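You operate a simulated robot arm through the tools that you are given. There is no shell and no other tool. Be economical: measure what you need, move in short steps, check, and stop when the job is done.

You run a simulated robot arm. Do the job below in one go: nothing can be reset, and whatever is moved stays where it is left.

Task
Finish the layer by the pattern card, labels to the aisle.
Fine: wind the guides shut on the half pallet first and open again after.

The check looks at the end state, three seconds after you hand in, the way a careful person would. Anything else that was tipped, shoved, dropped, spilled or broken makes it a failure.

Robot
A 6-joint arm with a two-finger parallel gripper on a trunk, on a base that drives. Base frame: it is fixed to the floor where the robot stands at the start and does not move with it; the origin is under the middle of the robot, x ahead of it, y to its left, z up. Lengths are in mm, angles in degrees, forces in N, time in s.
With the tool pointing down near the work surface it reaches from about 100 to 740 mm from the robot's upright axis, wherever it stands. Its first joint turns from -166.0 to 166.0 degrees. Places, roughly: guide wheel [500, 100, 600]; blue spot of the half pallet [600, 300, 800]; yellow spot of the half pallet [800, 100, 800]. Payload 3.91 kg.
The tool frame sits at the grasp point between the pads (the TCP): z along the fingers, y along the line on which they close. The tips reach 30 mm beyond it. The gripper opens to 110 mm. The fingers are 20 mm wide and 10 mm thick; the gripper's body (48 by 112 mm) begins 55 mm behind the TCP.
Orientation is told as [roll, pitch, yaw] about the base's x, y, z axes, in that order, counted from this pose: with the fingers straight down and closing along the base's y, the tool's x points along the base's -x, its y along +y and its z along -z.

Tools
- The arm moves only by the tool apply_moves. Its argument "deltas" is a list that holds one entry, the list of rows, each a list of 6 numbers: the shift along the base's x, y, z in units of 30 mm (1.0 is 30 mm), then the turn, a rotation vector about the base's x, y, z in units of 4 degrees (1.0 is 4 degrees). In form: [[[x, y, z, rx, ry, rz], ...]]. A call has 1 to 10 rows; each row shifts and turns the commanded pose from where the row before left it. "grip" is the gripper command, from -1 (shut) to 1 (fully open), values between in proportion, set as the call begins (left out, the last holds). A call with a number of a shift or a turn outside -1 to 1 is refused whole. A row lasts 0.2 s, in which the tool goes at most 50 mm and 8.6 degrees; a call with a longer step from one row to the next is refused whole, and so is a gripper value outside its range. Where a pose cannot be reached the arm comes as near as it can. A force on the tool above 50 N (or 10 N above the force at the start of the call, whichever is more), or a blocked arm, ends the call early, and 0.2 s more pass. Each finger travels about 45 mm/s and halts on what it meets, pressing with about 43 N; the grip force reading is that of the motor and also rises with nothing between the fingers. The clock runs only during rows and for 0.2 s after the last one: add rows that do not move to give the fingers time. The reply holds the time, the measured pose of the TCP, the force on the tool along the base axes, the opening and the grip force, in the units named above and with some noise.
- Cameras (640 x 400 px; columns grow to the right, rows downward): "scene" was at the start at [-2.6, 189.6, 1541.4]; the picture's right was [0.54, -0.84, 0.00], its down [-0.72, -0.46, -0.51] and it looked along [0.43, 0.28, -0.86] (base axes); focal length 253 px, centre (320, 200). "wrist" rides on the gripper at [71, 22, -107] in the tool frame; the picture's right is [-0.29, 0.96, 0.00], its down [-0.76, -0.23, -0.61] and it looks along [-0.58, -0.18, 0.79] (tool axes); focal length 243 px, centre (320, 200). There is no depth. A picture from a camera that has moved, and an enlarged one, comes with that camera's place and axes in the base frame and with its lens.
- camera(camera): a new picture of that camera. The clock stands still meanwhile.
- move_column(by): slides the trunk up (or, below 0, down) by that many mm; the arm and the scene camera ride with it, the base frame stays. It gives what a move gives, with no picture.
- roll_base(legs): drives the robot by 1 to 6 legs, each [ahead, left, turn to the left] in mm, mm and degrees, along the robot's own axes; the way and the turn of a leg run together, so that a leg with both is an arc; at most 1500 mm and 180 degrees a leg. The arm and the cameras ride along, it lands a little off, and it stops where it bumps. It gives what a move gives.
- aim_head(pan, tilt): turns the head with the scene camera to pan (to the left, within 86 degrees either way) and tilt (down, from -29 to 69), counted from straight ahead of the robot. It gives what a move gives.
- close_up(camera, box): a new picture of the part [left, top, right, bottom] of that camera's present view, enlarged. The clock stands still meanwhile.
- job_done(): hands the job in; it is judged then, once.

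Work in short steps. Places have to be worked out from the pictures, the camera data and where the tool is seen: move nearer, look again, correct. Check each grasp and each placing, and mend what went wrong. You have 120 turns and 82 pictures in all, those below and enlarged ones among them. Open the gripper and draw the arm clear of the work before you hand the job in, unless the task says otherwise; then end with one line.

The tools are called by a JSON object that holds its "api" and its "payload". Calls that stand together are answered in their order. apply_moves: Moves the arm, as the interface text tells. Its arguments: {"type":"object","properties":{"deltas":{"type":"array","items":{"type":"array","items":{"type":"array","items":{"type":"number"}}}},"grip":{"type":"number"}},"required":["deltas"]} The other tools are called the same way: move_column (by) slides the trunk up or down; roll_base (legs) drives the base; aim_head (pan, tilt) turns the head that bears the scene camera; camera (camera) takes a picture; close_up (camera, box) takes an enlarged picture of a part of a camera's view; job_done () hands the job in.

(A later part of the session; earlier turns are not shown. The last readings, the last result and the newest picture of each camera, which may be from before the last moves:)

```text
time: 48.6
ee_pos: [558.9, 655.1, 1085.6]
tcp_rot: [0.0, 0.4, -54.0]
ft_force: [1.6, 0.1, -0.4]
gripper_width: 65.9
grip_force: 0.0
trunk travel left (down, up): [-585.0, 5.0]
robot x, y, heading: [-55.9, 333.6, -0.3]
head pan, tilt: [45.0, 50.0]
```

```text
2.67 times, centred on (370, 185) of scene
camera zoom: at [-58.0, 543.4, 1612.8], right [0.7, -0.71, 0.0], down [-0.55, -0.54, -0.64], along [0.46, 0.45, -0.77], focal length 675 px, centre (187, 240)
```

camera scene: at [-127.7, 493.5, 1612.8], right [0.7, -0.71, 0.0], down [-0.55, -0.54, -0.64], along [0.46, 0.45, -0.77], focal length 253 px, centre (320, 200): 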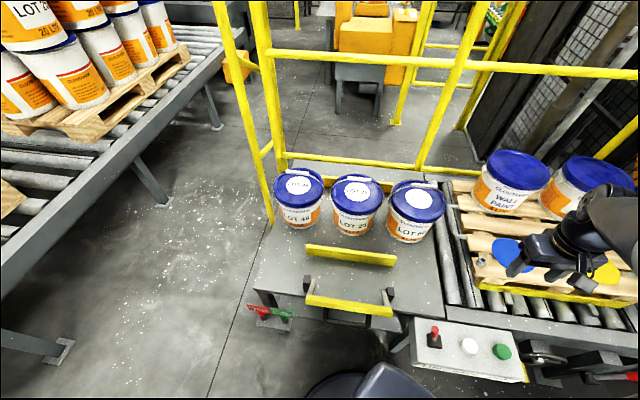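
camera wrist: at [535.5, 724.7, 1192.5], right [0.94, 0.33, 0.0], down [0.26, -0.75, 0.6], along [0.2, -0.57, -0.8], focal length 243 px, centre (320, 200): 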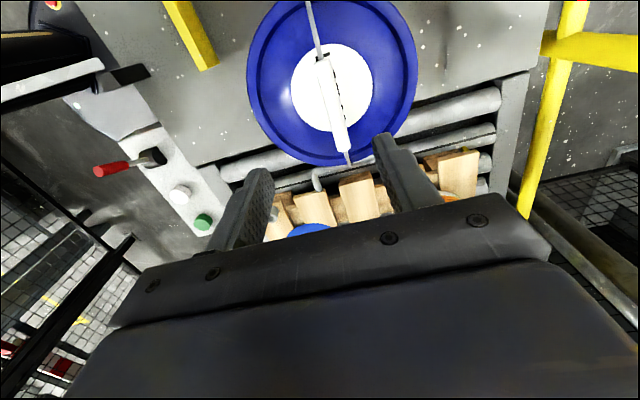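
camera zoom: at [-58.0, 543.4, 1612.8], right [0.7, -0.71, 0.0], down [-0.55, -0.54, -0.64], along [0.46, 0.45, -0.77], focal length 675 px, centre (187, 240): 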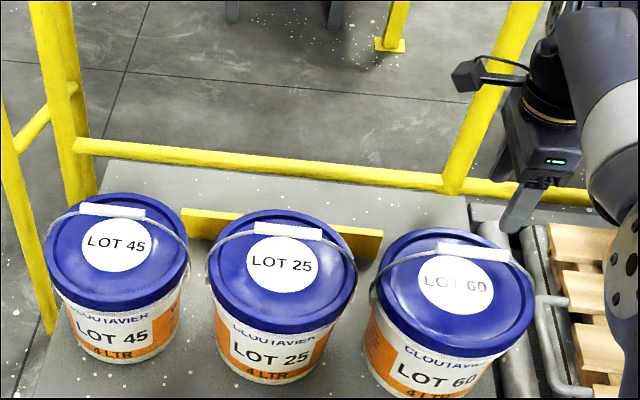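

Estimates for LOT 60's grip: about (565,662,958). I shift +8 mm outward and lower so the fingers straddle it, then check before closing.

{"api": "apply_moves", "payload": {"deltas": [[[0.1, 0.08, -0.8, 0, 0, 0], [0.1, 0.08, -0.8, 0, 0, 0], [0, 0, -0.8, 0, 0, 0], [0, 0, -0.8, 0, 0, 0], [0, 0, -0.8, 0, 0, 0]]]}}

{"api": "camera", "payload": {"camera": "wrist"}}

{"api": "close_up", "payload": {"camera": "scene", "box": [340, 130, 500, 270]}}

```text
time: 49.8
ee_pos: [565.5, 659.7, 965.0]
tcp_rot: [0.0, 0.4, -54.0]
ft_force: [-0.4, 0.7, -0.1]
gripper_width: 65.9
grip_force: 0.0
trunk travel left (down, up): [-585.0, 5.0]
robot x, y, heading: [-54.7, 337.0, -0.3]
head pan, tilt: [45.0, 50.0]
```

```text
44 pictures are left
camera wrist: at [541.9, 729.4, 1072.4], right [0.94, 0.33, 0.0], down [0.26, -0.75, 0.6], along [0.2, -0.57, -0.8], focal length 243 px, centre (320, 200)
```

wrist: 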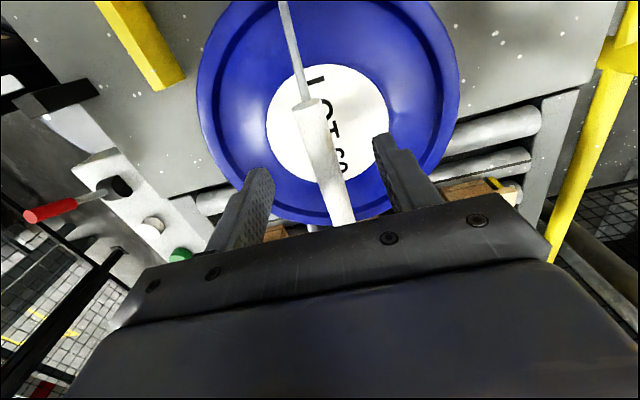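

```text
2.86 times, centred on (420, 200) of scene
camera zoom: at [-58.2, 543.2, 1612.8], right [0.7, -0.71, 0.0], down [-0.55, -0.54, -0.64], along [0.46, 0.45, -0.77], focal length 723 px, centre (34, 200)
```

zoom: 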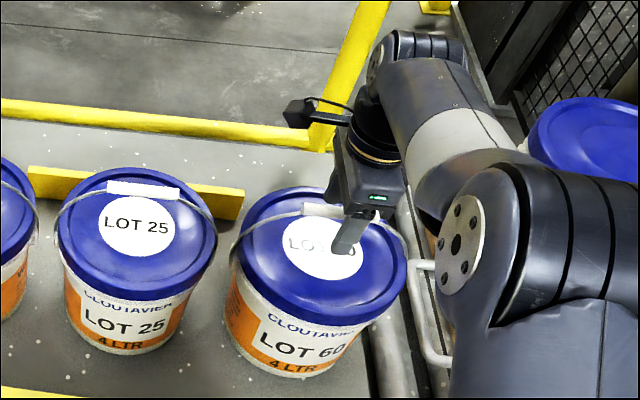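

The fingers straddle the grip; its midpoint is a few mm off. I nudge by (+2,+7), then close.

{"api": "apply_moves", "payload": {"deltas": [[[0.07, 0.25, -0.15, 0, 0, 0], [0, 0, 0, 0, 0, 0], [0, 0, 0, 0, 0, 0], [0, 0, 0, 0, 0, 0], [0, 0, 0, 0, 0, 0]]], "grip": -1}}

{"api": "camera", "payload": {"camera": "wrist"}}

```text
time: 51.0
ee_pos: [567.5, 667.3, 960.9]
tcp_rot: [-0.1, 0.4, -54.0]
ft_force: [-3.3, -2.2, 0.2]
gripper_width: 14.6
grip_force: 42.9
trunk travel left (down, up): [-585.0, 5.0]
robot x, y, heading: [-56.3, 337.0, -0.5]
head pan, tilt: [45.0, 50.0]
```

```text
42 pictures are left
camera wrist: at [543.6, 736.6, 1068.2], right [0.94, 0.33, 0.0], down [0.26, -0.75, 0.6], along [0.2, -0.57, -0.8], focal length 243 px, centre (320, 200)
```

wrist: 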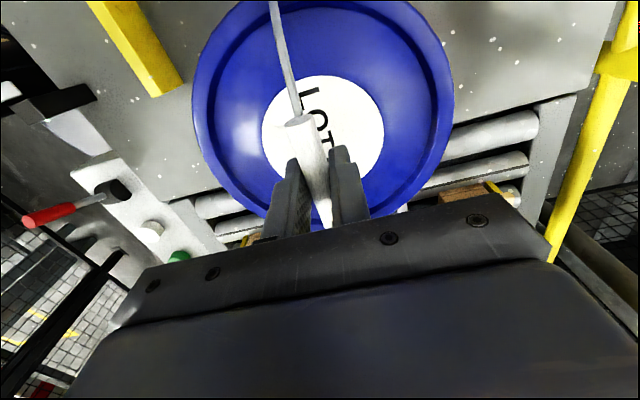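

Grip held at 14.6 mm. I lift gently.

{"api": "apply_moves", "payload": {"deltas": [[[0, 0, 0.15, 0, 0, 0], [0, 0, 0.2, 0, 0, 0], [0, 0, 0.3, 0, 0, 0], [0, 0, 0.5, 0, 0, 0], [0, 0, 0, 0, 0, 0]]]}}

{"api": "camera", "payload": {"camera": "scene"}}

```text
time: 52.2
ee_pos: [568.5, 667.1, 996.4]
tcp_rot: [0.0, 0.4, -54.0]
ft_force: [-0.1, -0.6, 0.7]
gripper_width: 0.0
grip_force: 37.6
trunk travel left (down, up): [-585.0, 5.0]
robot x, y, heading: [-54.4, 338.3, -0.4]
head pan, tilt: [45.0, 50.0]
```

```text
41 pictures are left
camera scene: at [-58.3, 543.2, 1612.8], right [0.7, -0.71, 0.0], down [-0.55, -0.54, -0.64], along [0.46, 0.45, -0.77], focal length 253 px, centre (320, 200)
```

scene: 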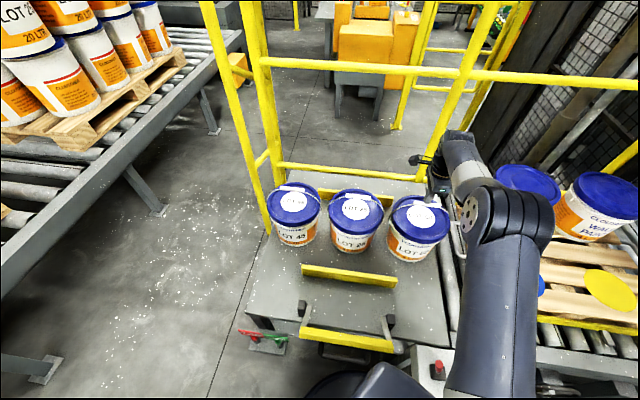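

The grip slipped out: probably held only near the fingertips. I look at where the bail is now.

{"api": "camera", "payload": {"camera": "wrist"}}

{"api": "close_up", "payload": {"camera": "scene", "box": [370, 140, 490, 280]}}

```text
40 pictures are left
camera wrist: at [544.0, 736.7, 1103.1], right [0.94, 0.33, 0.0], down [0.26, -0.75, 0.6], along [0.2, -0.57, -0.8], focal length 243 px, centre (320, 200)
```

wrist: 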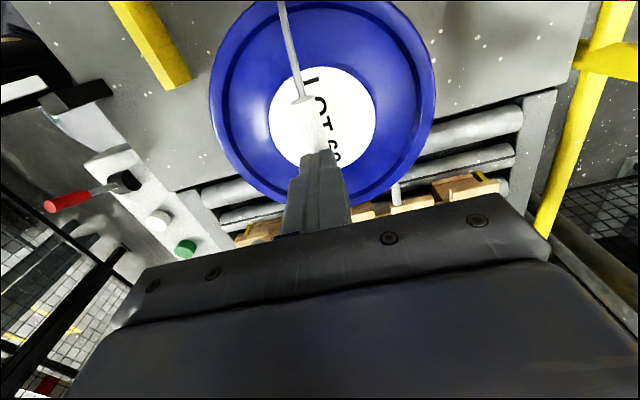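

```text
2.86 times, centred on (430, 210) of scene
camera zoom: at [-58.3, 543.2, 1612.8], right [0.7, -0.71, 0.0], down [-0.55, -0.54, -0.64], along [0.46, 0.45, -0.77], focal length 723 px, centre (6, 171)
```

zoom: 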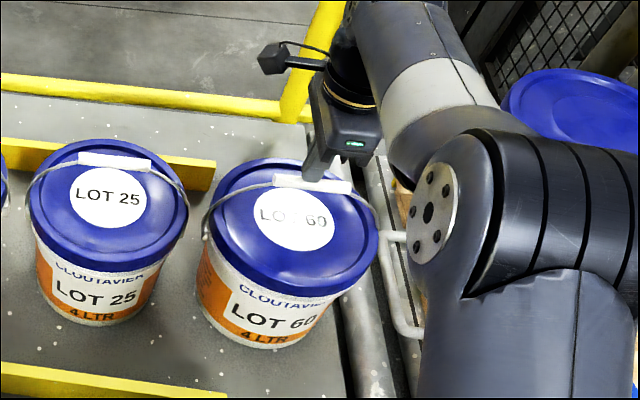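

The bail is undisturbed. The slick grip slid out of a straight-down hold, so I'll tilt the tool ~60° (fingers pointing away from me and down) so the lower finger carries the grip from beneath. First I rise, back off and tilt.

{"api": "apply_moves", "payload": {"deltas": [[[0, 0, 0.9, 0, 0, 0], [0, 0, 0.9, 0, 0, 0], [-0.23, -0.18, 0, 0.592, -0.806, 0], [-0.23, -0.18, 0, 0.592, -0.806, 0], [-0.23, -0.18, 0, 0.592, -0.806, 0], [-0.23, -0.18, 0, 0.592, -0.806, 0], [-0.23, -0.18, 0, 0.592, -0.806, 0], [-0.23, -0.18, 0, 0.592, -0.806, 0], [-0.23, -0.18, 0, 0.592, -0.806, 0], [-0.23, -0.18, 0, 0.592, -0.806, 0]]], "grip": -0.18}}

{"api": "apply_moves", "payload": {"deltas": [[[0, 0, 0, 0.592, -0.806, 0], [0, 0, 0, 0.592, -0.806, 0], [0, 0, 0, 0.592, -0.806, 0], [0, 0, 0, 0.592, -0.806, 0], [0, 0, 0, 0.592, -0.806, 0], [0, 0, 0, 0.592, -0.806, 0], [0, 0, 0, 0.592, -0.806, 0]]]}}

{"api": "camera", "payload": {"camera": "wrist"}}

```text
time: 54.4
ee_pos: [512.5, 624.2, 1050.5]
tcp_rot: [32.0, 0.6, -53.7]
ft_force: [0.2, -0.2, -0.2]
gripper_width: 45.0
grip_force: 0.2
trunk travel left (down, up): [-585.0, 5.0]
robot x, y, heading: [-56.3, 336.6, -0.5]
head pan, tilt: [45.0, 50.0]
```

```text
time: 56.0
ee_pos: [505.7, 634.3, 1048.5]
tcp_rot: [48.4, 2.7, -51.1]
ft_force: [-0.2, 0.1, 0.6]
gripper_width: 44.9
grip_force: 0.1
out of reach, approached as far as the arm can: row 4, 6
trunk travel left (down, up): [-585.0, 5.0]
robot x, y, heading: [-55.1, 334.8, -0.4]
head pan, tilt: [45.0, 50.0]
```

```text
38 pictures are left
camera wrist: at [413.1, 644.7, 1139.3], right [0.7, 0.15, 0.7], down [0.01, -0.98, 0.2], along [0.72, -0.13, -0.69], focal length 243 px, centre (320, 200)
```

wrist: 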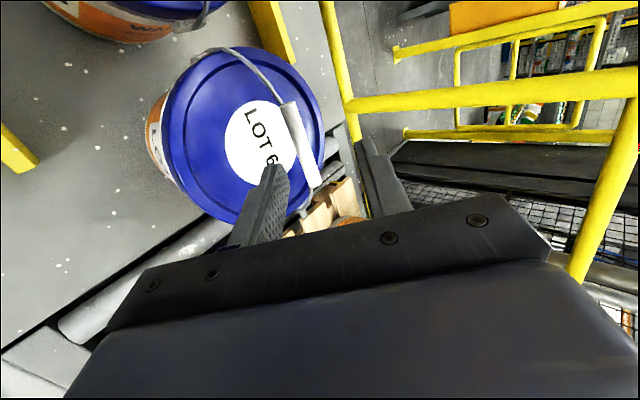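

About 49° tilt is reached. I move to the standoff near the grip, correcting the small yaw/pitch error, and try a bit more tilt there.

{"api": "apply_moves", "payload": {"deltas": [[[0.3, 0.04, -0.6, -0.26, -0.21, -0.33], [0.3, 0.04, -0.6, -0.26, -0.21, -0.33], [0.3, 0.04, -0.6, 0, 0, 0], [0, 0, 0, 0.592, -0.806, 0], [0, 0, 0, 0.3, -0.4, 0]]]}}

{"api": "camera", "payload": {"camera": "wrist"}}

{"api": "close_up", "payload": {"camera": "scene", "box": [370, 140, 490, 280]}}

```text
time: 57.2
ee_pos: [534.9, 636.5, 996.3]
tcp_rot: [56.9, -0.3, -54.2]
ft_force: [-0.1, -0.5, 0.7]
gripper_width: 44.9
grip_force: 0.1
trunk travel left (down, up): [-585.0, 5.0]
robot x, y, heading: [-54.5, 335.4, -0.1]
head pan, tilt: [45.0, 50.0]
```

```text
37 pictures are left
camera wrist: at [429.5, 648.4, 1071.3], right [0.59, 0.08, 0.8], down [-0.07, -0.99, 0.14], along [0.8, -0.14, -0.58], focal length 243 px, centre (320, 200)
```

wrist: 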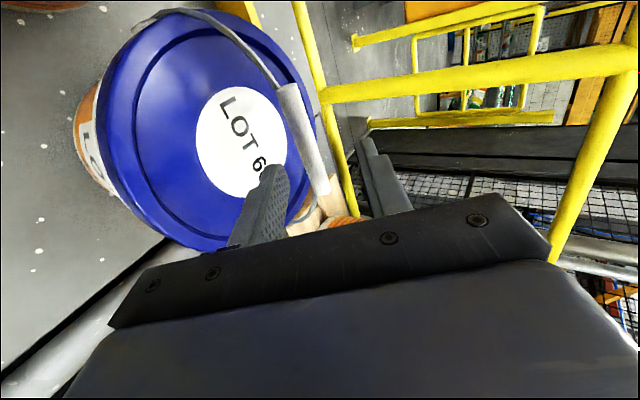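

```text
2.86 times, centred on (430, 210) of scene
camera zoom: at [-58.5, 543.1, 1612.8], right [0.7, -0.71, 0.0], down [-0.55, -0.54, -0.64], along [0.46, 0.45, -0.77], focal length 723 px, centre (6, 171)
```

zoom: 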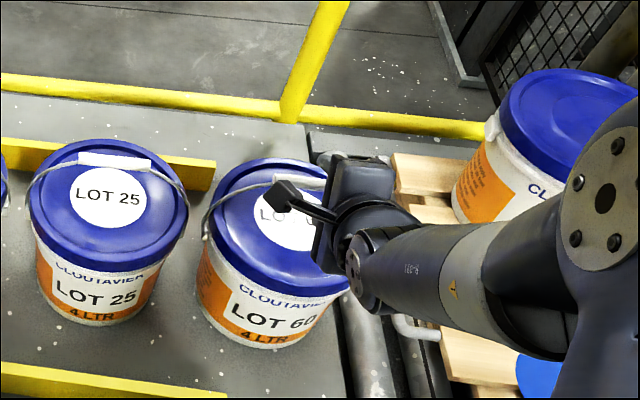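

Grip centre recomputed as (568,663,955). I shift 11 mm down across the fingers, narrow the opening to ~34 mm, then advance along the fingers so the grip sits in between.

{"api": "apply_moves", "payload": {"deltas": [[[-0.17, -0.12, -0.32, 0, 0, 0], [0, 0, 0, 0, 0, 0], [0.47, 0.35, -0.38, 0, 0, 0], [0.47, 0.35, -0.38, 0, 0, 0], [0.47, 0.35, -0.38, 0, 0, 0]]], "grip": -0.38}}

{"api": "camera", "payload": {"camera": "wrist"}}

```text
time: 58.4
ee_pos: [571.5, 665.5, 952.2]
tcp_rot: [56.8, -0.3, -54.1]
ft_force: [-0.4, -0.2, 0.2]
gripper_width: 34.2
grip_force: 0.1
trunk travel left (down, up): [-585.0, 5.0]
robot x, y, heading: [-53.8, 336.6, -0.4]
head pan, tilt: [45.0, 50.0]
```

```text
35 pictures are left
camera wrist: at [466.9, 676.5, 1027.4], right [0.59, 0.08, 0.8], down [-0.07, -0.99, 0.14], along [0.8, -0.14, -0.58], focal length 243 px, centre (320, 200)
```

wrist: 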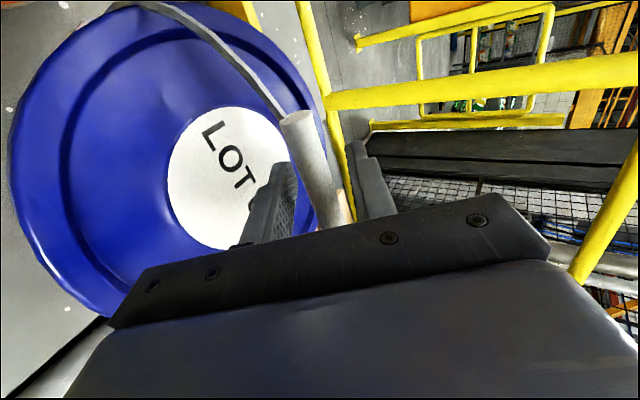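

The grip is between the fingers, lower finger beneath it. I close and lift slowly, a few mm.

{"api": "apply_moves", "payload": {"deltas": [[[0, 0, 0, 0, 0, 0], [0, 0, 0, 0, 0, 0], [0, 0, 0, 0, 0, 0], [0, 0, 0, 0, 0, 0]]], "grip": -1}}

{"api": "apply_moves", "payload": {"deltas": [[[0, 0, 0.1, 0, 0, 0], [0, 0, 0.1, 0, 0, 0], [0, 0, 0.1, 0, 0, 0], [0, 0, 0.1, 0, 0, 0], [0, 0, 0.1, 0, 0, 0], [0, 0, 0.1, 0, 0, 0]]]}}

```text
time: 59.4
ee_pos: [572.8, 666.2, 952.7]
tcp_rot: [56.9, -0.5, -54.0]
ft_force: [4.2, 3.1, 3.9]
gripper_width: 14.7
grip_force: 42.6
trunk travel left (down, up): [-585.0, 5.0]
robot x, y, heading: [-54.4, 334.7, -0.4]
head pan, tilt: [45.0, 50.0]
```

```text
time: 60.8
ee_pos: [571.7, 664.2, 969.3]
tcp_rot: [56.7, -0.4, -54.2]
ft_force: [0.2, -0.8, -13.1]
gripper_width: 14.9
grip_force: 43.1
trunk travel left (down, up): [-585.0, 5.0]
robot x, y, heading: [-55.1, 334.3, -0.5]
head pan, tilt: [45.0, 50.0]
```

Still gripped, 13 N hanging. I lift a bit more and look.

{"api": "apply_moves", "payload": {"deltas": [[[0, 0, 0.2, 0, 0, 0], [0, 0, 0.2, 0, 0, 0], [0, 0, 0.3, 0, 0, 0], [0, 0, 0.3, 0, 0, 0], [0, 0, 0.3, 0, 0, 0], [0, 0, 0, 0, 0, 0]]]}}

{"api": "camera", "payload": {"camera": "scene"}}

```text
time: 62.2
ee_pos: [571.4, 665.2, 1007.2]
tcp_rot: [56.7, -0.4, -54.0]
ft_force: [-0.8, -0.4, -14.1]
gripper_width: 14.6
grip_force: 43.3
trunk travel left (down, up): [-585.0, 5.0]
robot x, y, heading: [-56.7, 334.9, -0.3]
head pan, tilt: [45.0, 50.0]
```

```text
34 pictures are left
camera scene: at [-57.1, 543.8, 1612.7], right [0.7, -0.71, 0.0], down [-0.55, -0.54, -0.64], along [0.46, 0.45, -0.77], focal length 253 px, centre (320, 200)
```

scene: 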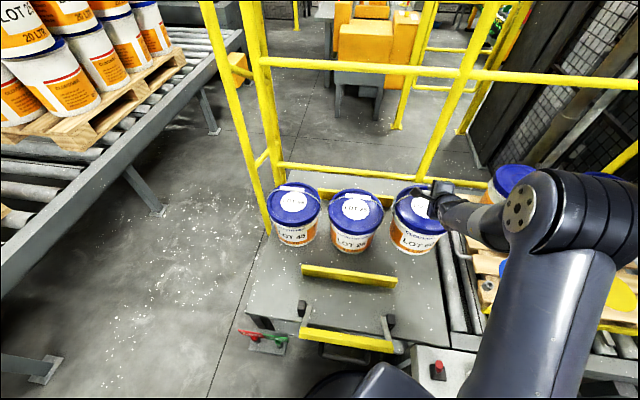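

LOT 60 hangs freely (≈1.4 kg), tin bottom ≈ 253 mm below the TCP. I raise it for the carry.

{"api": "apply_moves", "payload": {"deltas": [[[0, 0, 0.5, 0, 0, 0], [0, 0, 0.5, 0, 0, 0], [0, 0, 0.5, 0, 0, 0], [0, 0, 0.5, 0, 0, 0], [0, 0, 0.5, 0, 0, 0], [0, 0, 0.5, 0, 0, 0], [0, 0, 0.5, 0, 0, 0], [0, 0, 0.4, 0, 0, 0], [0, 0, 0, 0, 0, 0]]]}}

{"api": "roll_base", "payload": {"legs": [[-105, -77, 0]]}}

{"api": "aim_head", "payload": {"pan": 35, "tilt": 50}}

{"api": "camera", "payload": {"camera": "scene"}}

```text
time: 64.2
ee_pos: [572.6, 665.2, 1124.7]
tcp_rot: [56.8, -0.4, -54.0]
ft_force: [-0.1, 0.2, -13.0]
gripper_width: 14.6
grip_force: 42.9
trunk travel left (down, up): [-585.0, 5.0]
robot x, y, heading: [-51.4, 334.8, -0.7]
head pan, tilt: [45.0, 50.0]
```

```text
time: 65.5
ee_pos: [466.5, 589.1, 1124.8]
tcp_rot: [56.7, -0.4, -53.9]
ft_force: [-0.4, -0.5, -13.8]
gripper_width: 14.4
grip_force: 43.0
trunk travel left (down, up): [-585.0, 5.0]
robot x, y, heading: [-158.9, 264.3, -0.3]
head pan, tilt: [45.0, 50.0]
```

```text
time: 66.2
ee_pos: [466.1, 588.9, 1124.6]
tcp_rot: [56.6, -0.5, -54.0]
ft_force: [-0.4, -0.8, -14.3]
gripper_width: 14.6
grip_force: 42.5
trunk travel left (down, up): [-585.0, 5.0]
robot x, y, heading: [-162.1, 259.8, -0.7]
head pan, tilt: [35.0, 50.0]
```

```text
33 pictures are left
camera scene: at [-154.4, 456.8, 1612.7], right [0.57, -0.82, 0.0], down [-0.63, -0.44, -0.64], along [0.53, 0.36, -0.77], focal length 253 px, centre (320, 200)
```

scene: 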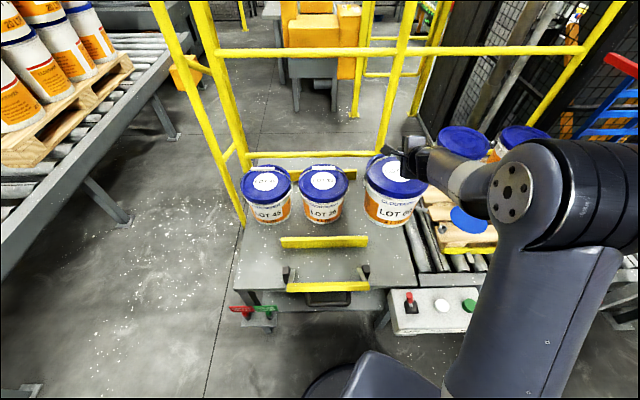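

The tin hangs upright. I drive right along the table to bring it over to the yellow spot's side.

{"api": "roll_base", "payload": {"legs": [[178, -242, 0], [178, -242, 0]]}}

{"api": "aim_head", "payload": {"pan": 40, "tilt": 50}}

{"api": "camera", "payload": {"camera": "scene"}}

{"api": "camera", "payload": {"camera": "wrist"}}

```text
time: 69.9
ee_pos: [820.8, 101.8, 1124.8]
tcp_rot: [56.8, -0.4, -54.1]
ft_force: [0.0, 0.0, -13.2]
gripper_width: 14.9
grip_force: 43.2
trunk travel left (down, up): [-585.0, 5.0]
robot x, y, heading: [193.4, -228.3, -0.1]
head pan, tilt: [35.0, 50.0]
```

```text
time: 70.6
ee_pos: [820.2, 102.9, 1125.2]
tcp_rot: [56.7, -0.4, -54.1]
ft_force: [-0.9, 0.8, -13.4]
gripper_width: 14.6
grip_force: 42.8
trunk travel left (down, up): [-585.0, 5.0]
robot x, y, heading: [192.7, -226.6, -0.0]
head pan, tilt: [40.0, 50.0]
```

```text
32 pictures are left
camera scene: at [195.3, -24.3, 1612.7], right [0.64, -0.77, 0.0], down [-0.59, -0.49, -0.64], along [0.49, 0.41, -0.77], focal length 253 px, centre (320, 200)
```

scene: 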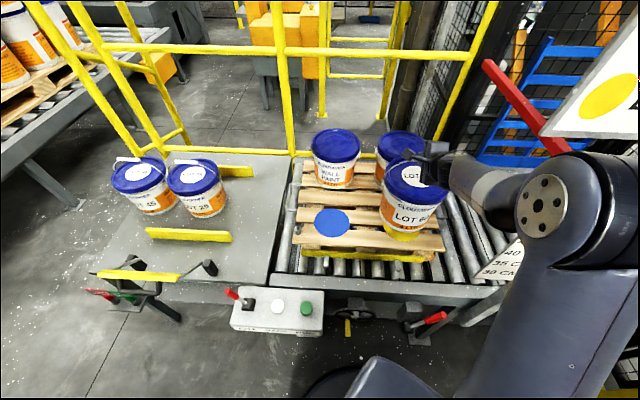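

```text
31 pictures are left
camera wrist: at [714.9, 114.5, 1199.9], right [0.59, 0.08, 0.8], down [-0.07, -0.99, 0.15], along [0.8, -0.14, -0.58], focal length 243 px, centre (320, 200)
```

wrist: 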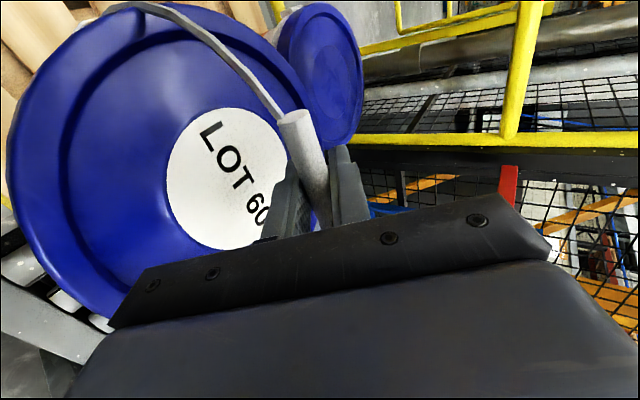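

LOT 60 hangs near the yellow spot. Deck height triangulates to ≈797, blue at (656,301), yellow ≈ (814,81). I zoom in to verify against the visible yellow crescent.

{"api": "close_up", "payload": {"camera": "scene", "box": [280, 120, 460, 270]}}

```text
2.67 times, centred on (370, 195) of scene
camera zoom: at [195.3, -24.3, 1612.7], right [0.64, -0.77, 0.0], down [-0.59, -0.49, -0.64], along [0.49, 0.41, -0.77], focal length 675 px, centre (187, 213)
```

zoom: 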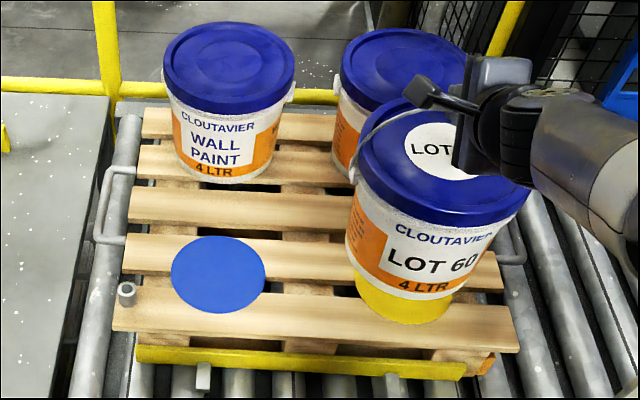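

The tin centre appears ≈15 mm short of the TCP and I need ≈18 mm more to the right. I shift by (+9,-16) and lower to about 15 mm above the deck, then check against the spot.

{"api": "apply_moves", "payload": {"deltas": [[[0.15, -0.26, -0.2, 0, 0, 0], [0.15, -0.26, -0.3, 0, 0, 0], [0, 0, -0.3, 0, 0, 0], [0, 0, -0.3, 0, 0, 0], [0, 0, -0.3, 0, 0, 0], [0, 0, -0.3, 0, 0, 0], [0, 0, -0.3, 0, 0, 0], [0, 0, 0, 0, 0, 0]]]}}

{"api": "close_up", "payload": {"camera": "scene", "box": [280, 120, 460, 270]}}

```text
time: 72.4
ee_pos: [828.9, 86.8, 1063.6]
tcp_rot: [56.7, -0.5, -54.0]
ft_force: [0.4, 0.8, -13.5]
gripper_width: 14.9
grip_force: 42.8
trunk travel left (down, up): [-585.0, 5.0]
robot x, y, heading: [194.9, -225.0, -0.1]
head pan, tilt: [40.0, 50.0]
```

```text
2.67 times, centred on (370, 195) of scene
camera zoom: at [195.4, -24.2, 1612.7], right [0.64, -0.77, 0.0], down [-0.59, -0.49, -0.64], along [0.49, 0.41, -0.77], focal length 675 px, centre (187, 213)
```

zoom: 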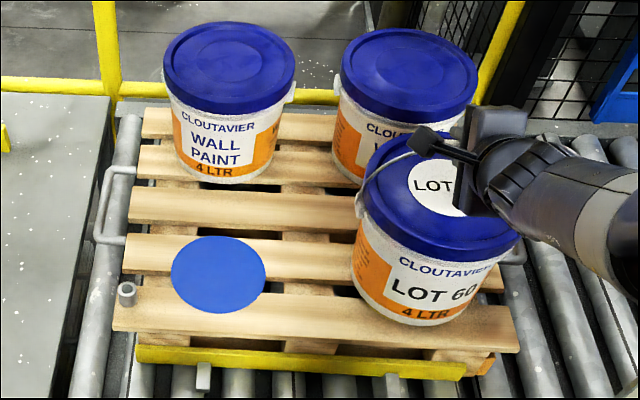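

The spot is fully covered. I zoom further to measure base centring before the last few mm.

{"api": "close_up", "payload": {"camera": "scene", "box": [360, 150, 440, 250]}}

```text
4.00 times, centred on (400, 200) of scene
camera zoom: at [195.4, -24.2, 1612.7], right [0.64, -0.77, 0.0], down [-0.59, -0.49, -0.64], along [0.49, 0.41, -0.77], focal length 1013 px, centre (0, 200)
```

zoom: 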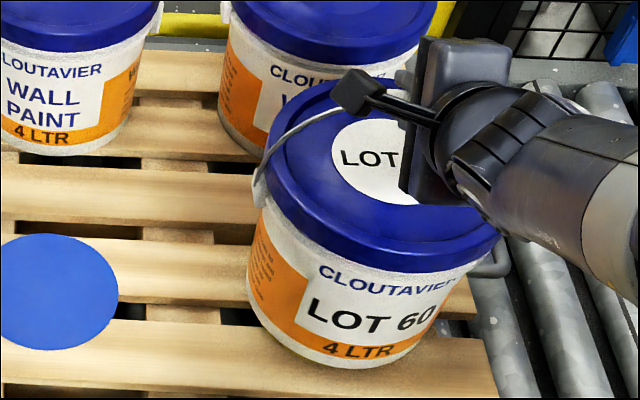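

Using the base's left and front edges (base radius ≈ 78, spot radius ≈ 70), side-to-side is right and it should go ~7 mm further from me. I shift and lower slowly to touch down.

{"api": "apply_moves", "payload": {"deltas": [[[0.19, 0.14, -0.1, 0, 0, 0], [0, 0, -0.1, 0, 0, 0], [0, 0, -0.1, 0, 0, 0], [0, 0, -0.1, 0, 0, 0], [0, 0, 0, 0, 0, 0]]]}}

{"api": "apply_moves", "payload": {"deltas": [[[0, 0, -0.07, 0, 0, 0], [0, 0, -0.07, 0, 0, 0], [0, 0, 0, 0, 0, 0]]]}}

```text
time: 73.6
ee_pos: [834.8, 90.6, 1051.4]
tcp_rot: [56.7, -0.5, -54.1]
ft_force: [0.5, -0.3, -13.5]
gripper_width: 14.5
grip_force: 43.2
trunk travel left (down, up): [-585.0, 5.0]
robot x, y, heading: [191.9, -232.0, -0.4]
head pan, tilt: [40.0, 50.0]
```

```text
time: 74.4
ee_pos: [834.6, 92.1, 1048.5]
tcp_rot: [56.7, -0.4, -54.1]
ft_force: [-0.6, 0.5, -13.6]
gripper_width: 14.7
grip_force: 42.5
trunk travel left (down, up): [-585.0, 5.0]
robot x, y, heading: [194.2, -226.6, -0.4]
head pan, tilt: [40.0, 50.0]
```

Still hanging fully (13.6 N). I keep lowering in small steps.

{"api": "apply_moves", "payload": {"deltas": [[[0, 0, -0.1, 0, 0, 0], [0, 0, -0.1, 0, 0, 0], [0, 0, 0, 0, 0, 0]]]}}

{"api": "apply_moves", "payload": {"deltas": [[[0, 0, -0.1, 0, 0, 0], [0, 0, 0, 0, 0, 0]]]}}

{"api": "close_up", "payload": {"camera": "scene", "box": [360, 150, 440, 250]}}

```text
time: 75.2
ee_pos: [834.3, 90.7, 1044.1]
tcp_rot: [56.9, -0.4, -53.9]
ft_force: [-2.3, -1.7, -3.2]
gripper_width: 14.6
grip_force: 42.8
trunk travel left (down, up): [-585.0, 5.0]
robot x, y, heading: [193.1, -226.1, -0.4]
head pan, tilt: [40.0, 50.0]
```

```text
time: 75.8
ee_pos: [834.0, 91.3, 1042.8]
tcp_rot: [57.2, -0.5, -54.0]
ft_force: [-5.3, -6.4, 15.1]
gripper_width: 14.4
grip_force: 42.4
trunk travel left (down, up): [-585.0, 5.0]
robot x, y, heading: [193.4, -227.4, -0.8]
head pan, tilt: [40.0, 50.0]
```

```text
4.00 times, centred on (400, 200) of scene
camera zoom: at [191.9, -26.5, 1613.3], right [0.64, -0.77, 0.0], down [-0.59, -0.49, -0.64], along [0.5, 0.41, -0.77], focal length 1013 px, centre (0, 200)
```

zoom: 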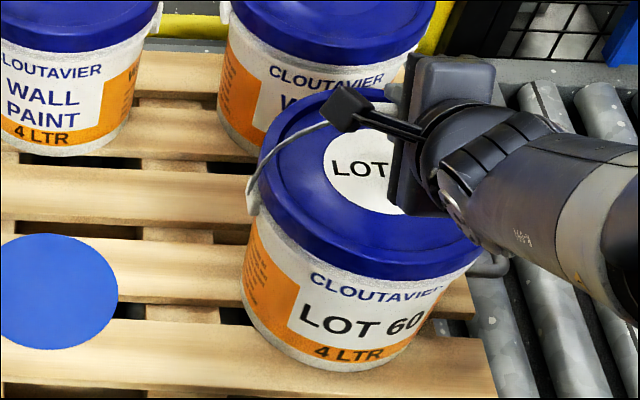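

Touched down at TCP z≈1044, base edges match the spot. I relieve the pressure, open to 34 mm and withdraw back along the fingers.

{"api": "apply_moves", "payload": {"deltas": [[[0, 0, 0.06, 0, 0, 0], [0, 0, 0, 0, 0, 0]]]}}

{"api": "apply_moves", "payload": {"deltas": [[[0, 0, 0, 0, 0, 0], [0, 0, 0, 0, 0, 0], [0, 0, 0, 0, 0, 0], [-0.22, -0.17, 0.18, 0, 0, 0], [-0.45, -0.33, 0.36, 0, 0, 0], [-0.45, -0.33, 0.36, 0, 0, 0], [-0.45, -0.33, 0.36, 0, 0, 0], [-0.45, -0.33, 0.36, 0, 0, 0]]], "grip": -0.38}}

{"api": "close_up", "payload": {"camera": "scene", "box": [280, 120, 460, 270]}}

```text
time: 76.4
ee_pos: [834.4, 90.4, 1042.8]
tcp_rot: [57.1, -0.3, -54.1]
ft_force: [-4.2, -7.5, 15.3]
gripper_width: 14.7
grip_force: 42.9
trunk travel left (down, up): [-585.0, 5.0]
robot x, y, heading: [195.2, -229.7, -0.3]
head pan, tilt: [40.0, 50.0]
```

```text
time: 78.2
ee_pos: [772.8, 46.2, 1090.5]
tcp_rot: [56.8, -0.4, -54.1]
ft_force: [0.1, -0.7, 0.2]
gripper_width: 34.2
grip_force: 0.0
trunk travel left (down, up): [-585.0, 5.0]
robot x, y, heading: [194.2, -227.6, -0.5]
head pan, tilt: [40.0, 50.0]
```

```text
2.67 times, centred on (370, 195) of scene
camera zoom: at [193.8, -25.0, 1612.8], right [0.64, -0.77, 0.0], down [-0.59, -0.49, -0.64], along [0.49, 0.41, -0.77], focal length 675 px, centre (187, 213)
```

zoom: 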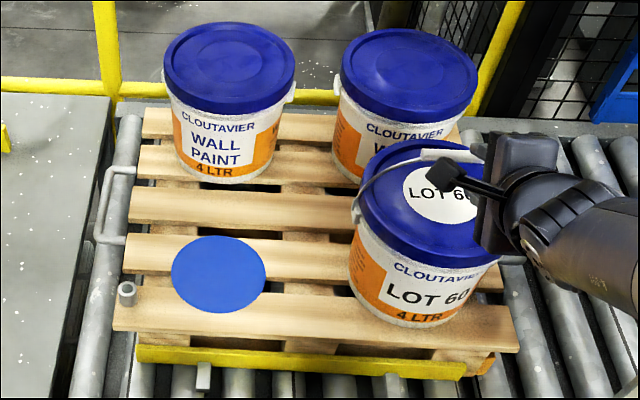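

LOT 60 stands on yellow, label front, bail upright. I back off a little more and drive back to LOT 25.

{"api": "apply_moves", "payload": {"deltas": [[[-0.5, -0.37, 0.4, 0, 0, 0], [-0.5, -0.37, 0.4, 0, 0, 0]]]}}

{"api": "roll_base", "payload": {"legs": [[-236, 321, 0], [-236, 321, 0], [95, 70, 0]]}}

{"api": "camera", "payload": {"camera": "scene"}}

{"api": "camera", "payload": {"camera": "wrist"}}

```text
time: 78.8
ee_pos: [743.4, 24.4, 1116.2]
tcp_rot: [56.9, -0.4, -53.9]
ft_force: [-0.7, -0.6, 0.4]
gripper_width: 33.9
grip_force: 0.1
trunk travel left (down, up): [-585.0, 5.0]
robot x, y, heading: [192.2, -227.6, -0.2]
head pan, tilt: [40.0, 50.0]
```

```text
time: 84.2
ee_pos: [369.3, 741.8, 1115.0]
tcp_rot: [56.8, -0.4, -54.2]
ft_force: [0.2, 0.5, -0.6]
gripper_width: 34.0
grip_force: 0.2
trunk travel left (down, up): [-585.0, 5.0]
robot x, y, heading: [-181.4, 490.4, -0.5]
head pan, tilt: [40.0, 50.0]
```

```text
25 pictures are left
camera scene: at [-180.1, 693.3, 1612.8], right [0.64, -0.77, 0.0], down [-0.59, -0.49, -0.64], along [0.5, 0.41, -0.77], focal length 253 px, centre (320, 200)
```

scene: 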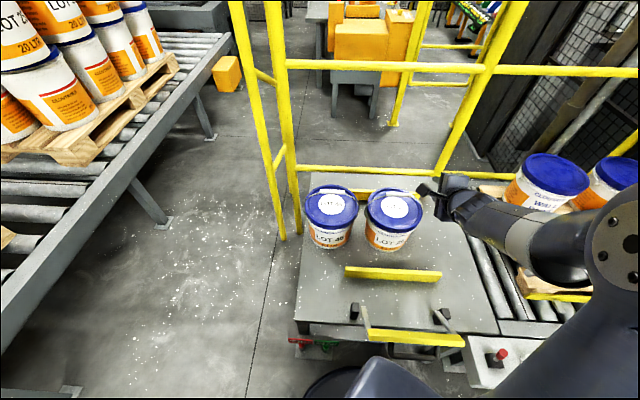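

```text
24 pictures are left
camera wrist: at [264.6, 753.1, 1190.3], right [0.59, 0.08, 0.8], down [-0.07, -0.99, 0.15], along [0.8, -0.14, -0.58], focal length 243 px, centre (320, 200)
```

wrist: 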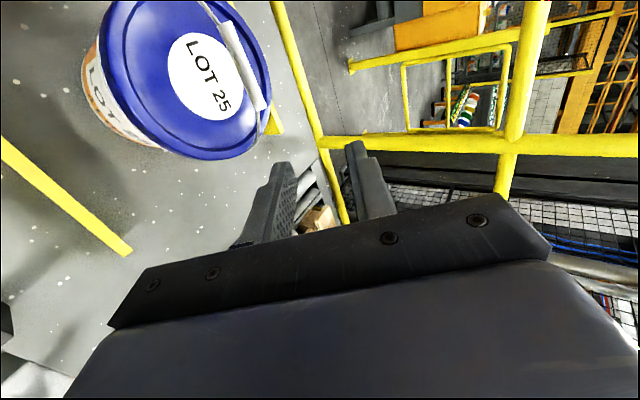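

LOT 25's grip: about (430,845,957). I move to a standoff before it and look again.

{"api": "apply_moves", "payload": {"deltas": [[[0.16, 0.507, -0.7, 0, 0, 0], [0.16, 0.507, -0.85, 0, 0, 0], [0.16, 0.507, -0.9, 0, 0, 0], [0.16, 0.507, -0.9, 0, 0, 0], [0.16, 0.507, -0.9, 0, 0, 0], [0, 0, 0, 0, 0, 0]]]}}

{"api": "camera", "payload": {"camera": "wrist"}}

{"api": "close_up", "payload": {"camera": "scene", "box": [290, 160, 470, 280]}}

```text
time: 85.6
ee_pos: [401.1, 809.7, 989.0]
tcp_rot: [56.6, 0.0, -53.6]
ft_force: [-0.2, 0.1, -0.1]
gripper_width: 34.1
grip_force: 0.0
out of reach, approached as far as the arm can: row 5
trunk travel left (down, up): [-585.0, 5.0]
robot x, y, heading: [-180.3, 490.7, -0.4]
head pan, tilt: [40.0, 50.0]
```

```text
23 pictures are left
camera wrist: at [296.6, 820.1, 1066.4], right [0.6, 0.08, 0.8], down [-0.06, -0.99, 0.14], along [0.8, -0.13, -0.58], focal length 243 px, centre (320, 200)
```

wrist: 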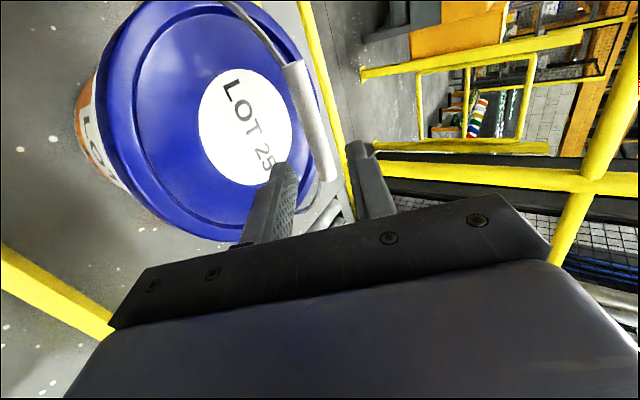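

```text
3.33 times, centred on (380, 220) of scene
camera zoom: at [-180.5, 693.0, 1612.8], right [0.64, -0.77, 0.0], down [-0.59, -0.49, -0.64], along [0.5, 0.41, -0.77], focal length 844 px, centre (120, 133)
```

zoom: 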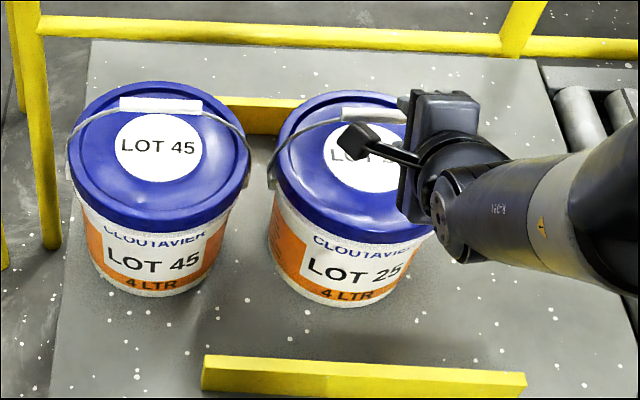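

I'm near an orientation limit, so I shift the base a little left (≈30 mm) to restore the geometry that worked before, then re-read.

{"api": "roll_base", "payload": {"legs": [[-20, 26, 0]]}}

```text
time: 86.5
ee_pos: [380.7, 836.3, 989.5]
tcp_rot: [56.6, 0.0, -53.7]
ft_force: [-0.2, -0.4, 0.6]
gripper_width: 34.0
grip_force: 0.2
trunk travel left (down, up): [-585.0, 5.0]
robot x, y, heading: [-205.3, 518.6, -0.5]
head pan, tilt: [40.0, 50.0]
```

Now align sideways (+21 mm along the grip) and advance 61 mm along the fingers onto the grip.

{"api": "apply_moves", "payload": {"deltas": [[[0.21, -0.29, 0, 0, 0, 0], [0.21, -0.29, -0.05, 0, 0, 0], [0, 0, 0, 0, 0, 0], [0.46, 0.34, -0.37, 0, 0, 0], [0.46, 0.34, -0.37, 0, 0, 0], [0.46, 0.34, -0.37, 0, 0, 0], [0, 0, 0, 0, 0, 0]]]}}

{"api": "camera", "payload": {"camera": "wrist"}}

```text
time: 88.1
ee_pos: [434.6, 847.0, 954.2]
tcp_rot: [56.6, 0.1, -53.7]
ft_force: [0.6, -0.2, 0.3]
gripper_width: 34.1
grip_force: 0.0
trunk travel left (down, up): [-585.0, 5.0]
robot x, y, heading: [-201.7, 517.9, -0.6]
head pan, tilt: [40.0, 50.0]
```

```text
21 pictures are left
camera wrist: at [330.7, 858.9, 1031.5], right [0.6, 0.08, 0.8], down [-0.06, -0.99, 0.14], along [0.8, -0.13, -0.58], focal length 243 px, centre (320, 200)
```

wrist: 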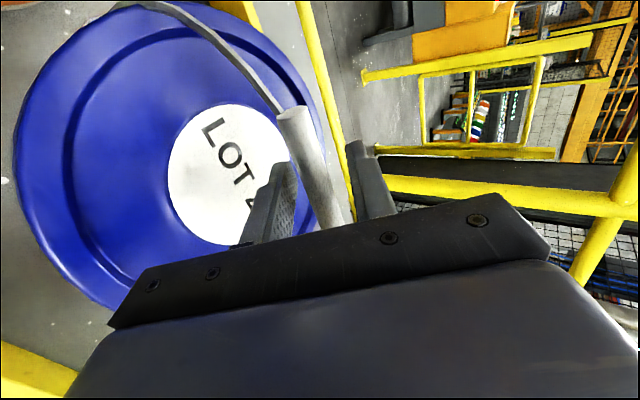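

Same picture as the successful grasp on LOT 60. I close and lift.

{"api": "apply_moves", "payload": {"deltas": [[[0, 0, 0, 0, 0, 0], [0, 0, 0, 0, 0, 0], [0, 0, 0, 0, 0, 0], [0, 0, 0, 0, 0, 0]]], "grip": -1}}

{"api": "apply_moves", "payload": {"deltas": [[[0, 0, 0.1, 0, 0, 0], [0, 0, 0.1, 0, 0, 0], [0, 0, 0.1, 0, 0, 0], [0, 0, 0.1, 0, 0, 0], [0, 0, 0.1, 0, 0, 0], [0, 0, 0.1, 0, 0, 0], [0, 0, 0.3, 0, 0, 0], [0, 0, 0.3, 0, 0, 0]]]}}

```text
time: 89.1
ee_pos: [435.7, 847.7, 954.3]
tcp_rot: [56.5, -0.1, -53.6]
ft_force: [-3.2, -1.2, -0.3]
gripper_width: 14.7
grip_force: 43.4
trunk travel left (down, up): [-585.0, 5.0]
robot x, y, heading: [-202.7, 518.8, -0.3]
head pan, tilt: [40.0, 50.0]
```

```text
time: 90.9
ee_pos: [435.4, 849.4, 990.8]
tcp_rot: [56.6, 0.0, -53.6]
ft_force: [-0.3, -0.4, -14.0]
gripper_width: 14.6
grip_force: 43.0
trunk travel left (down, up): [-585.0, 5.0]
robot x, y, heading: [-204.7, 515.0, -0.3]
head pan, tilt: [40.0, 50.0]
```

LOT 25 is held (14 N). I raise it and carry it to the blue spot.

{"api": "apply_moves", "payload": {"deltas": [[[0, 0, 0.5, 0, 0, 0], [0, 0, 0.5, 0, 0, 0], [0, 0, 0.5, 0, 0, 0], [0, 0, 0.5, 0, 0, 0], [0, 0, 0.5, 0, 0, 0], [0, 0, 0.5, 0, 0, 0], [0, 0, 0.5, 0, 0, 0], [0, 0, 0.5, 0, 0, 0], [0, 0, 0.5, 0, 0, 0], [0, 0, 0, 0, 0, 0]]]}}

{"api": "roll_base", "payload": {"legs": [[-101, -74, 0], [171, -233, 0], [171, -233, 0]]}}

{"api": "close_up", "payload": {"camera": "scene", "box": [320, 110, 500, 260]}}

```text
time: 93.1
ee_pos: [435.8, 847.7, 1125.9]
tcp_rot: [56.5, 0.0, -53.6]
ft_force: [0.4, -0.8, -13.4]
gripper_width: 14.9
grip_force: 42.9
trunk travel left (down, up): [-585.0, 5.0]
robot x, y, heading: [-199.7, 515.2, -0.6]
head pan, tilt: [40.0, 50.0]
```

```text
time: 97.5
ee_pos: [671.3, 310.5, 1125.6]
tcp_rot: [56.6, 0.1, -53.4]
ft_force: [0.2, 0.8, -13.2]
gripper_width: 14.6
grip_force: 43.2
trunk travel left (down, up): [-585.0, 5.0]
robot x, y, heading: [40.5, -24.2, -0.3]
head pan, tilt: [40.0, 50.0]
```

```text
2.67 times, centred on (410, 185) of scene
camera zoom: at [37.2, 178.2, 1612.8], right [0.64, -0.77, 0.0], down [-0.59, -0.49, -0.64], along [0.49, 0.41, -0.77], focal length 675 px, centre (80, 240)
```

zoom: 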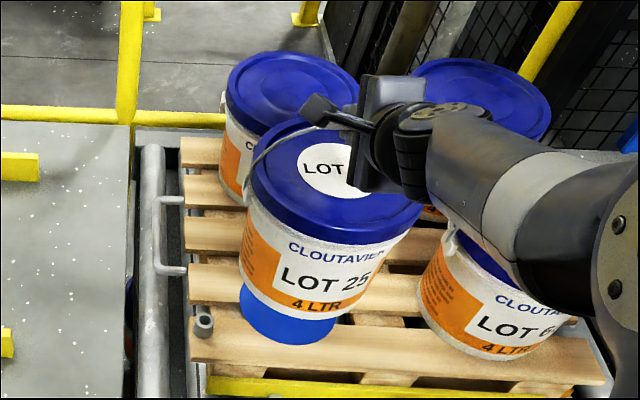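

Blue centre re-reads as (653,299), agreeing. I shift by (+6,-3) and lower to ~12 mm above the deck.

{"api": "apply_moves", "payload": {"deltas": [[[0.1, -0.05, -0.3, 0, 0, 0], [0.1, -0.05, -0.3, 0, 0, 0], [0, 0, -0.3, 0, 0, 0], [0, 0, -0.3, 0, 0, 0], [0, 0, -0.3, 0, 0, 0], [0, 0, -0.3, 0, 0, 0], [0, 0, -0.3, 0, 0, 0], [0, 0, 0, 0, 0, 0]]]}}

{"api": "close_up", "payload": {"camera": "scene", "box": [360, 170, 440, 250]}}

```text
time: 99.3
ee_pos: [676.8, 307.5, 1062.2]
tcp_rot: [56.5, 0.0, -53.4]
ft_force: [-0.7, 0.0, -14.5]
gripper_width: 14.5
grip_force: 43.4
trunk travel left (down, up): [-585.0, 5.0]
robot x, y, heading: [35.3, -23.5, -0.2]
head pan, tilt: [40.0, 50.0]
```

```text
5.00 times, centred on (400, 210) of scene
camera zoom: at [37.0, 178.7, 1612.7], right [0.64, -0.77, 0.0], down [-0.59, -0.49, -0.64], along [0.49, 0.41, -0.77], focal length 1266 px, centre (-80, 150)
```

zoom: 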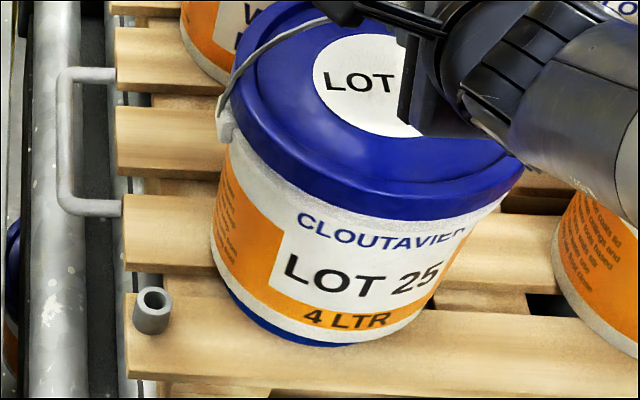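

Predicted landing matches the spot within ~2 mm. I lower to touchdown.

{"api": "apply_moves", "payload": {"deltas": [[[0, 0, -0.15, 0, 0, 0], [0, 0, -0.1, 0, 0, 0], [0, 0, -0.1, 0, 0, 0], [0, 0, -0.1, 0, 0, 0], [0, 0, 0, 0, 0, 0]]]}}

{"api": "apply_moves", "payload": {"deltas": [[[0, 0, -0.08, 0, 0, 0], [0, 0, 0, 0, 0, 0]]]}}

```text
time: 100.5
ee_pos: [676.6, 306.4, 1048.2]
tcp_rot: [56.5, 0.0, -53.3]
ft_force: [0.6, -0.1, -13.3]
gripper_width: 14.5
grip_force: 43.1
trunk travel left (down, up): [-585.0, 5.0]
robot x, y, heading: [36.9, -21.9, -0.2]
head pan, tilt: [40.0, 50.0]
```

```text
time: 101.1
ee_pos: [675.8, 306.9, 1046.8]
tcp_rot: [56.6, -0.1, -53.3]
ft_force: [-1.3, -0.3, -9.9]
gripper_width: 14.5
grip_force: 43.3
trunk travel left (down, up): [-585.0, 5.0]
robot x, y, heading: [30.2, -26.8, -0.2]
head pan, tilt: [40.0, 50.0]
```

Contact is starting (10 N left). I lower 1.5 mm more, then release and withdraw.

{"api": "apply_moves", "payload": {"deltas": [[[0, 0, -0.06, 0, 0, 0], [0, 0, 0, 0, 0, 0]]]}}

{"api": "apply_moves", "payload": {"deltas": [[[0, 0, 0, 0, 0, 0], [0, 0, 0, 0, 0, 0], [0, 0, 0, 0, 0, 0], [-0.22, -0.17, 0.18, 0, 0, 0], [-0.45, -0.33, 0.36, 0, 0, 0], [-0.45, -0.33, 0.36, 0, 0, 0], [-0.45, -0.33, 0.36, 0, 0, 0], [-0.45, -0.33, 0.36, 0, 0, 0], [-0.45, -0.33, 0.36, 0, 0, 0]]], "grip": -0.38}}

{"api": "close_up", "payload": {"camera": "scene", "box": [300, 100, 520, 280]}}

```text
time: 101.7
ee_pos: [676.4, 307.8, 1047.3]
tcp_rot: [56.7, 0.1, -53.3]
ft_force: [-1.6, -2.4, -0.7]
gripper_width: 14.7
grip_force: 43.4
trunk travel left (down, up): [-585.0, 5.0]
robot x, y, heading: [34.3, -20.1, -0.2]
head pan, tilt: [40.0, 50.0]
```

```text
time: 103.7
ee_pos: [602.2, 253.0, 1104.8]
tcp_rot: [56.6, 0.0, -53.2]
ft_force: [0.0, -0.1, 0.3]
gripper_width: 34.2
grip_force: 0.1
trunk travel left (down, up): [-585.0, 5.0]
robot x, y, heading: [34.7, -28.4, -0.6]
head pan, tilt: [40.0, 50.0]
```

```text
2.22 times, centred on (410, 190) of scene
camera zoom: at [35.4, 177.9, 1612.8], right [0.64, -0.77, 0.0], down [-0.59, -0.49, -0.64], along [0.49, 0.41, -0.77], focal length 562 px, centre (120, 222)
```

zoom: 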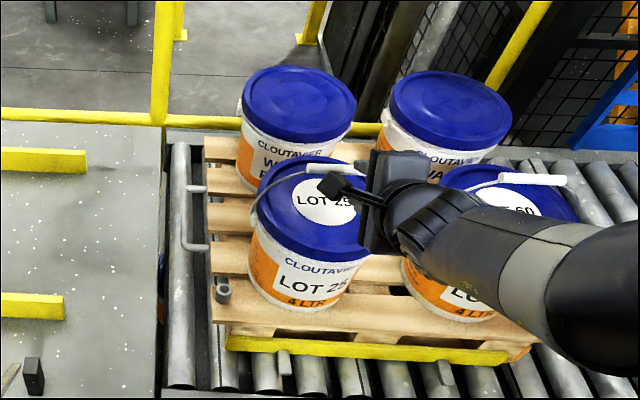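

Both tins are placed with bails upright and labels to the front. Now I back off and reorient the tool for the wheel, to open the guides again.

{"api": "roll_base", "payload": {"legs": [[-130, -95, 0]]}}

{"api": "apply_moves", "payload": {"deltas": [[[-0.2, -0.15, 0, -0.592, 0.806, 0], [-0.2, -0.15, 0, -0.592, 0.806, 0], [-0.2, -0.15, 0, -0.592, 0.806, 0], [-0.2, -0.15, 0, -0.592, 0.806, 0], [-0.2, -0.15, 0, -0.592, 0.806, 0], [-0.2, -0.15, 0, -0.592, 0.806, 0], [-0.2, -0.15, 0, -0.592, 0.806, 0], [-0.2, -0.15, 0, -0.592, 0.806, 0], [-0.2, -0.15, 0, -0.592, 0.806, 0], [-0.2, -0.15, 0, -0.592, 0.806, 0]]], "grip": 0.2}}

{"api": "apply_moves", "payload": {"deltas": [[[0, 0, 0, -0.592, 0.806, 0], [0, 0, 0, -0.592, 0.806, 0], [0, 0, 0, -0.592, 0.806, 0], [0, 0, 0, -0.592, 0.806, 0], [0, -0.3, 0, 0, 0, 1], [0, -0.3, 0, 0, 0, 1], [0, -0.3, 0, 0, 0, 1], [0, -0.3, 0, 0, 0, 1], [0, -0.3, 0, 0, 0, 1], [0, -0.3, 0, 0, 0, 1]]]}}

{"api": "apply_moves", "payload": {"deltas": [[[0, -0.4, 0, 0, 0, 1], [0, -0.4, 0, 0, 0, 1], [0, -0.4, 0, 0, 0, 1], [0, -0.4, 0, 0, 0, 1], [0, -0.4, 0, 0, 0, 1], [0, -0.4, 0, 0, 0, 1], [0, -0.4, 0, 0, 0, 1], [0, -0.4, 0, 0, 0, 1], [0, -0.4, 0, 0, 0, 1], [0, -0.4, 0, 0, 0, 1]]]}}

```text
time: 105.1
ee_pos: [471.8, 157.7, 1105.6]
tcp_rot: [56.6, 0.0, -53.4]
ft_force: [1.5, 0.3, 0.2]
gripper_width: 34.4
grip_force: 0.0
trunk travel left (down, up): [-585.0, 5.0]
robot x, y, heading: [-96.6, -118.2, -0.2]
head pan, tilt: [40.0, 50.0]
```

```text
time: 107.3
ee_pos: [426.9, 138.5, 1104.6]
tcp_rot: [28.0, 2.8, -51.9]
ft_force: [0.6, -0.1, 0.0]
gripper_width: 66.1
grip_force: 0.0
out of reach, approached as far as the arm can: row 1, 2, 3, 4, 5, 6
trunk travel left (down, up): [-585.0, 5.0]
robot x, y, heading: [-90.8, -118.2, -0.4]
head pan, tilt: [40.0, 50.0]
```

```text
time: 109.5
ee_pos: [426.3, 84.1, 1104.0]
tcp_rot: [12.2, 3.2, -28.6]
ft_force: [-0.1, 0.1, -0.4]
gripper_width: 65.9
grip_force: 0.1
trunk travel left (down, up): [-585.0, 5.0]
robot x, y, heading: [-93.8, -117.9, -0.2]
head pan, tilt: [40.0, 50.0]
```

```text
time: 111.7
ee_pos: [428.0, -35.2, 1105.4]
tcp_rot: [12.1, 3.2, 11.4]
ft_force: [0.3, -0.1, 0.8]
gripper_width: 66.0
grip_force: 0.0
trunk travel left (down, up): [-585.0, 5.0]
robot x, y, heading: [-95.4, -118.0, -0.3]
head pan, tilt: [40.0, 50.0]
```

Now I square the tool up (yaw 36, no roll) and lower the column to the earlier cranking height.

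{"api": "apply_moves", "payload": {"deltas": [[[0, 0, 0, -0.93, -0.46, 0], [0, 0, 0, -0.93, -0.46, 0], [0, 0, 0, -0.93, -0.46, 0], [0, 0, 0, 0, 0, 1], [0, 0, 0, 0, 0, 1], [0, 0, 0, 0, 0, 1], [0, 0, 0, 0, 0, 1], [0, 0, 0, 0, 0, 1], [0, 0, 0, 0, 0, 1], [0, 0, 0, 0, 0, 0.15]]]}}

{"api": "move_column", "payload": {"by": -270}}

```text
time: 113.9
ee_pos: [427.9, -35.3, 1105.4]
tcp_rot: [0.0, 0.0, 35.7]
ft_force: [-0.3, -0.5, 0.0]
gripper_width: 66.0
grip_force: 0.0
trunk travel left (down, up): [-585.0, 5.0]
robot x, y, heading: [-93.3, -116.7, -0.5]
head pan, tilt: [40.0, 50.0]
```

```text
time: 116.7
ee_pos: [425.7, -36.0, 834.9]
tcp_rot: [0.0, 0.0, 35.7]
ft_force: [0.5, 0.4, -0.3]
gripper_width: 65.9
grip_force: 0.0
trunk travel left (down, up): [-315.0, 275.0]
robot x, y, heading: [-94.1, -120.1, -0.3]
head pan, tilt: [40.0, 50.0]
```

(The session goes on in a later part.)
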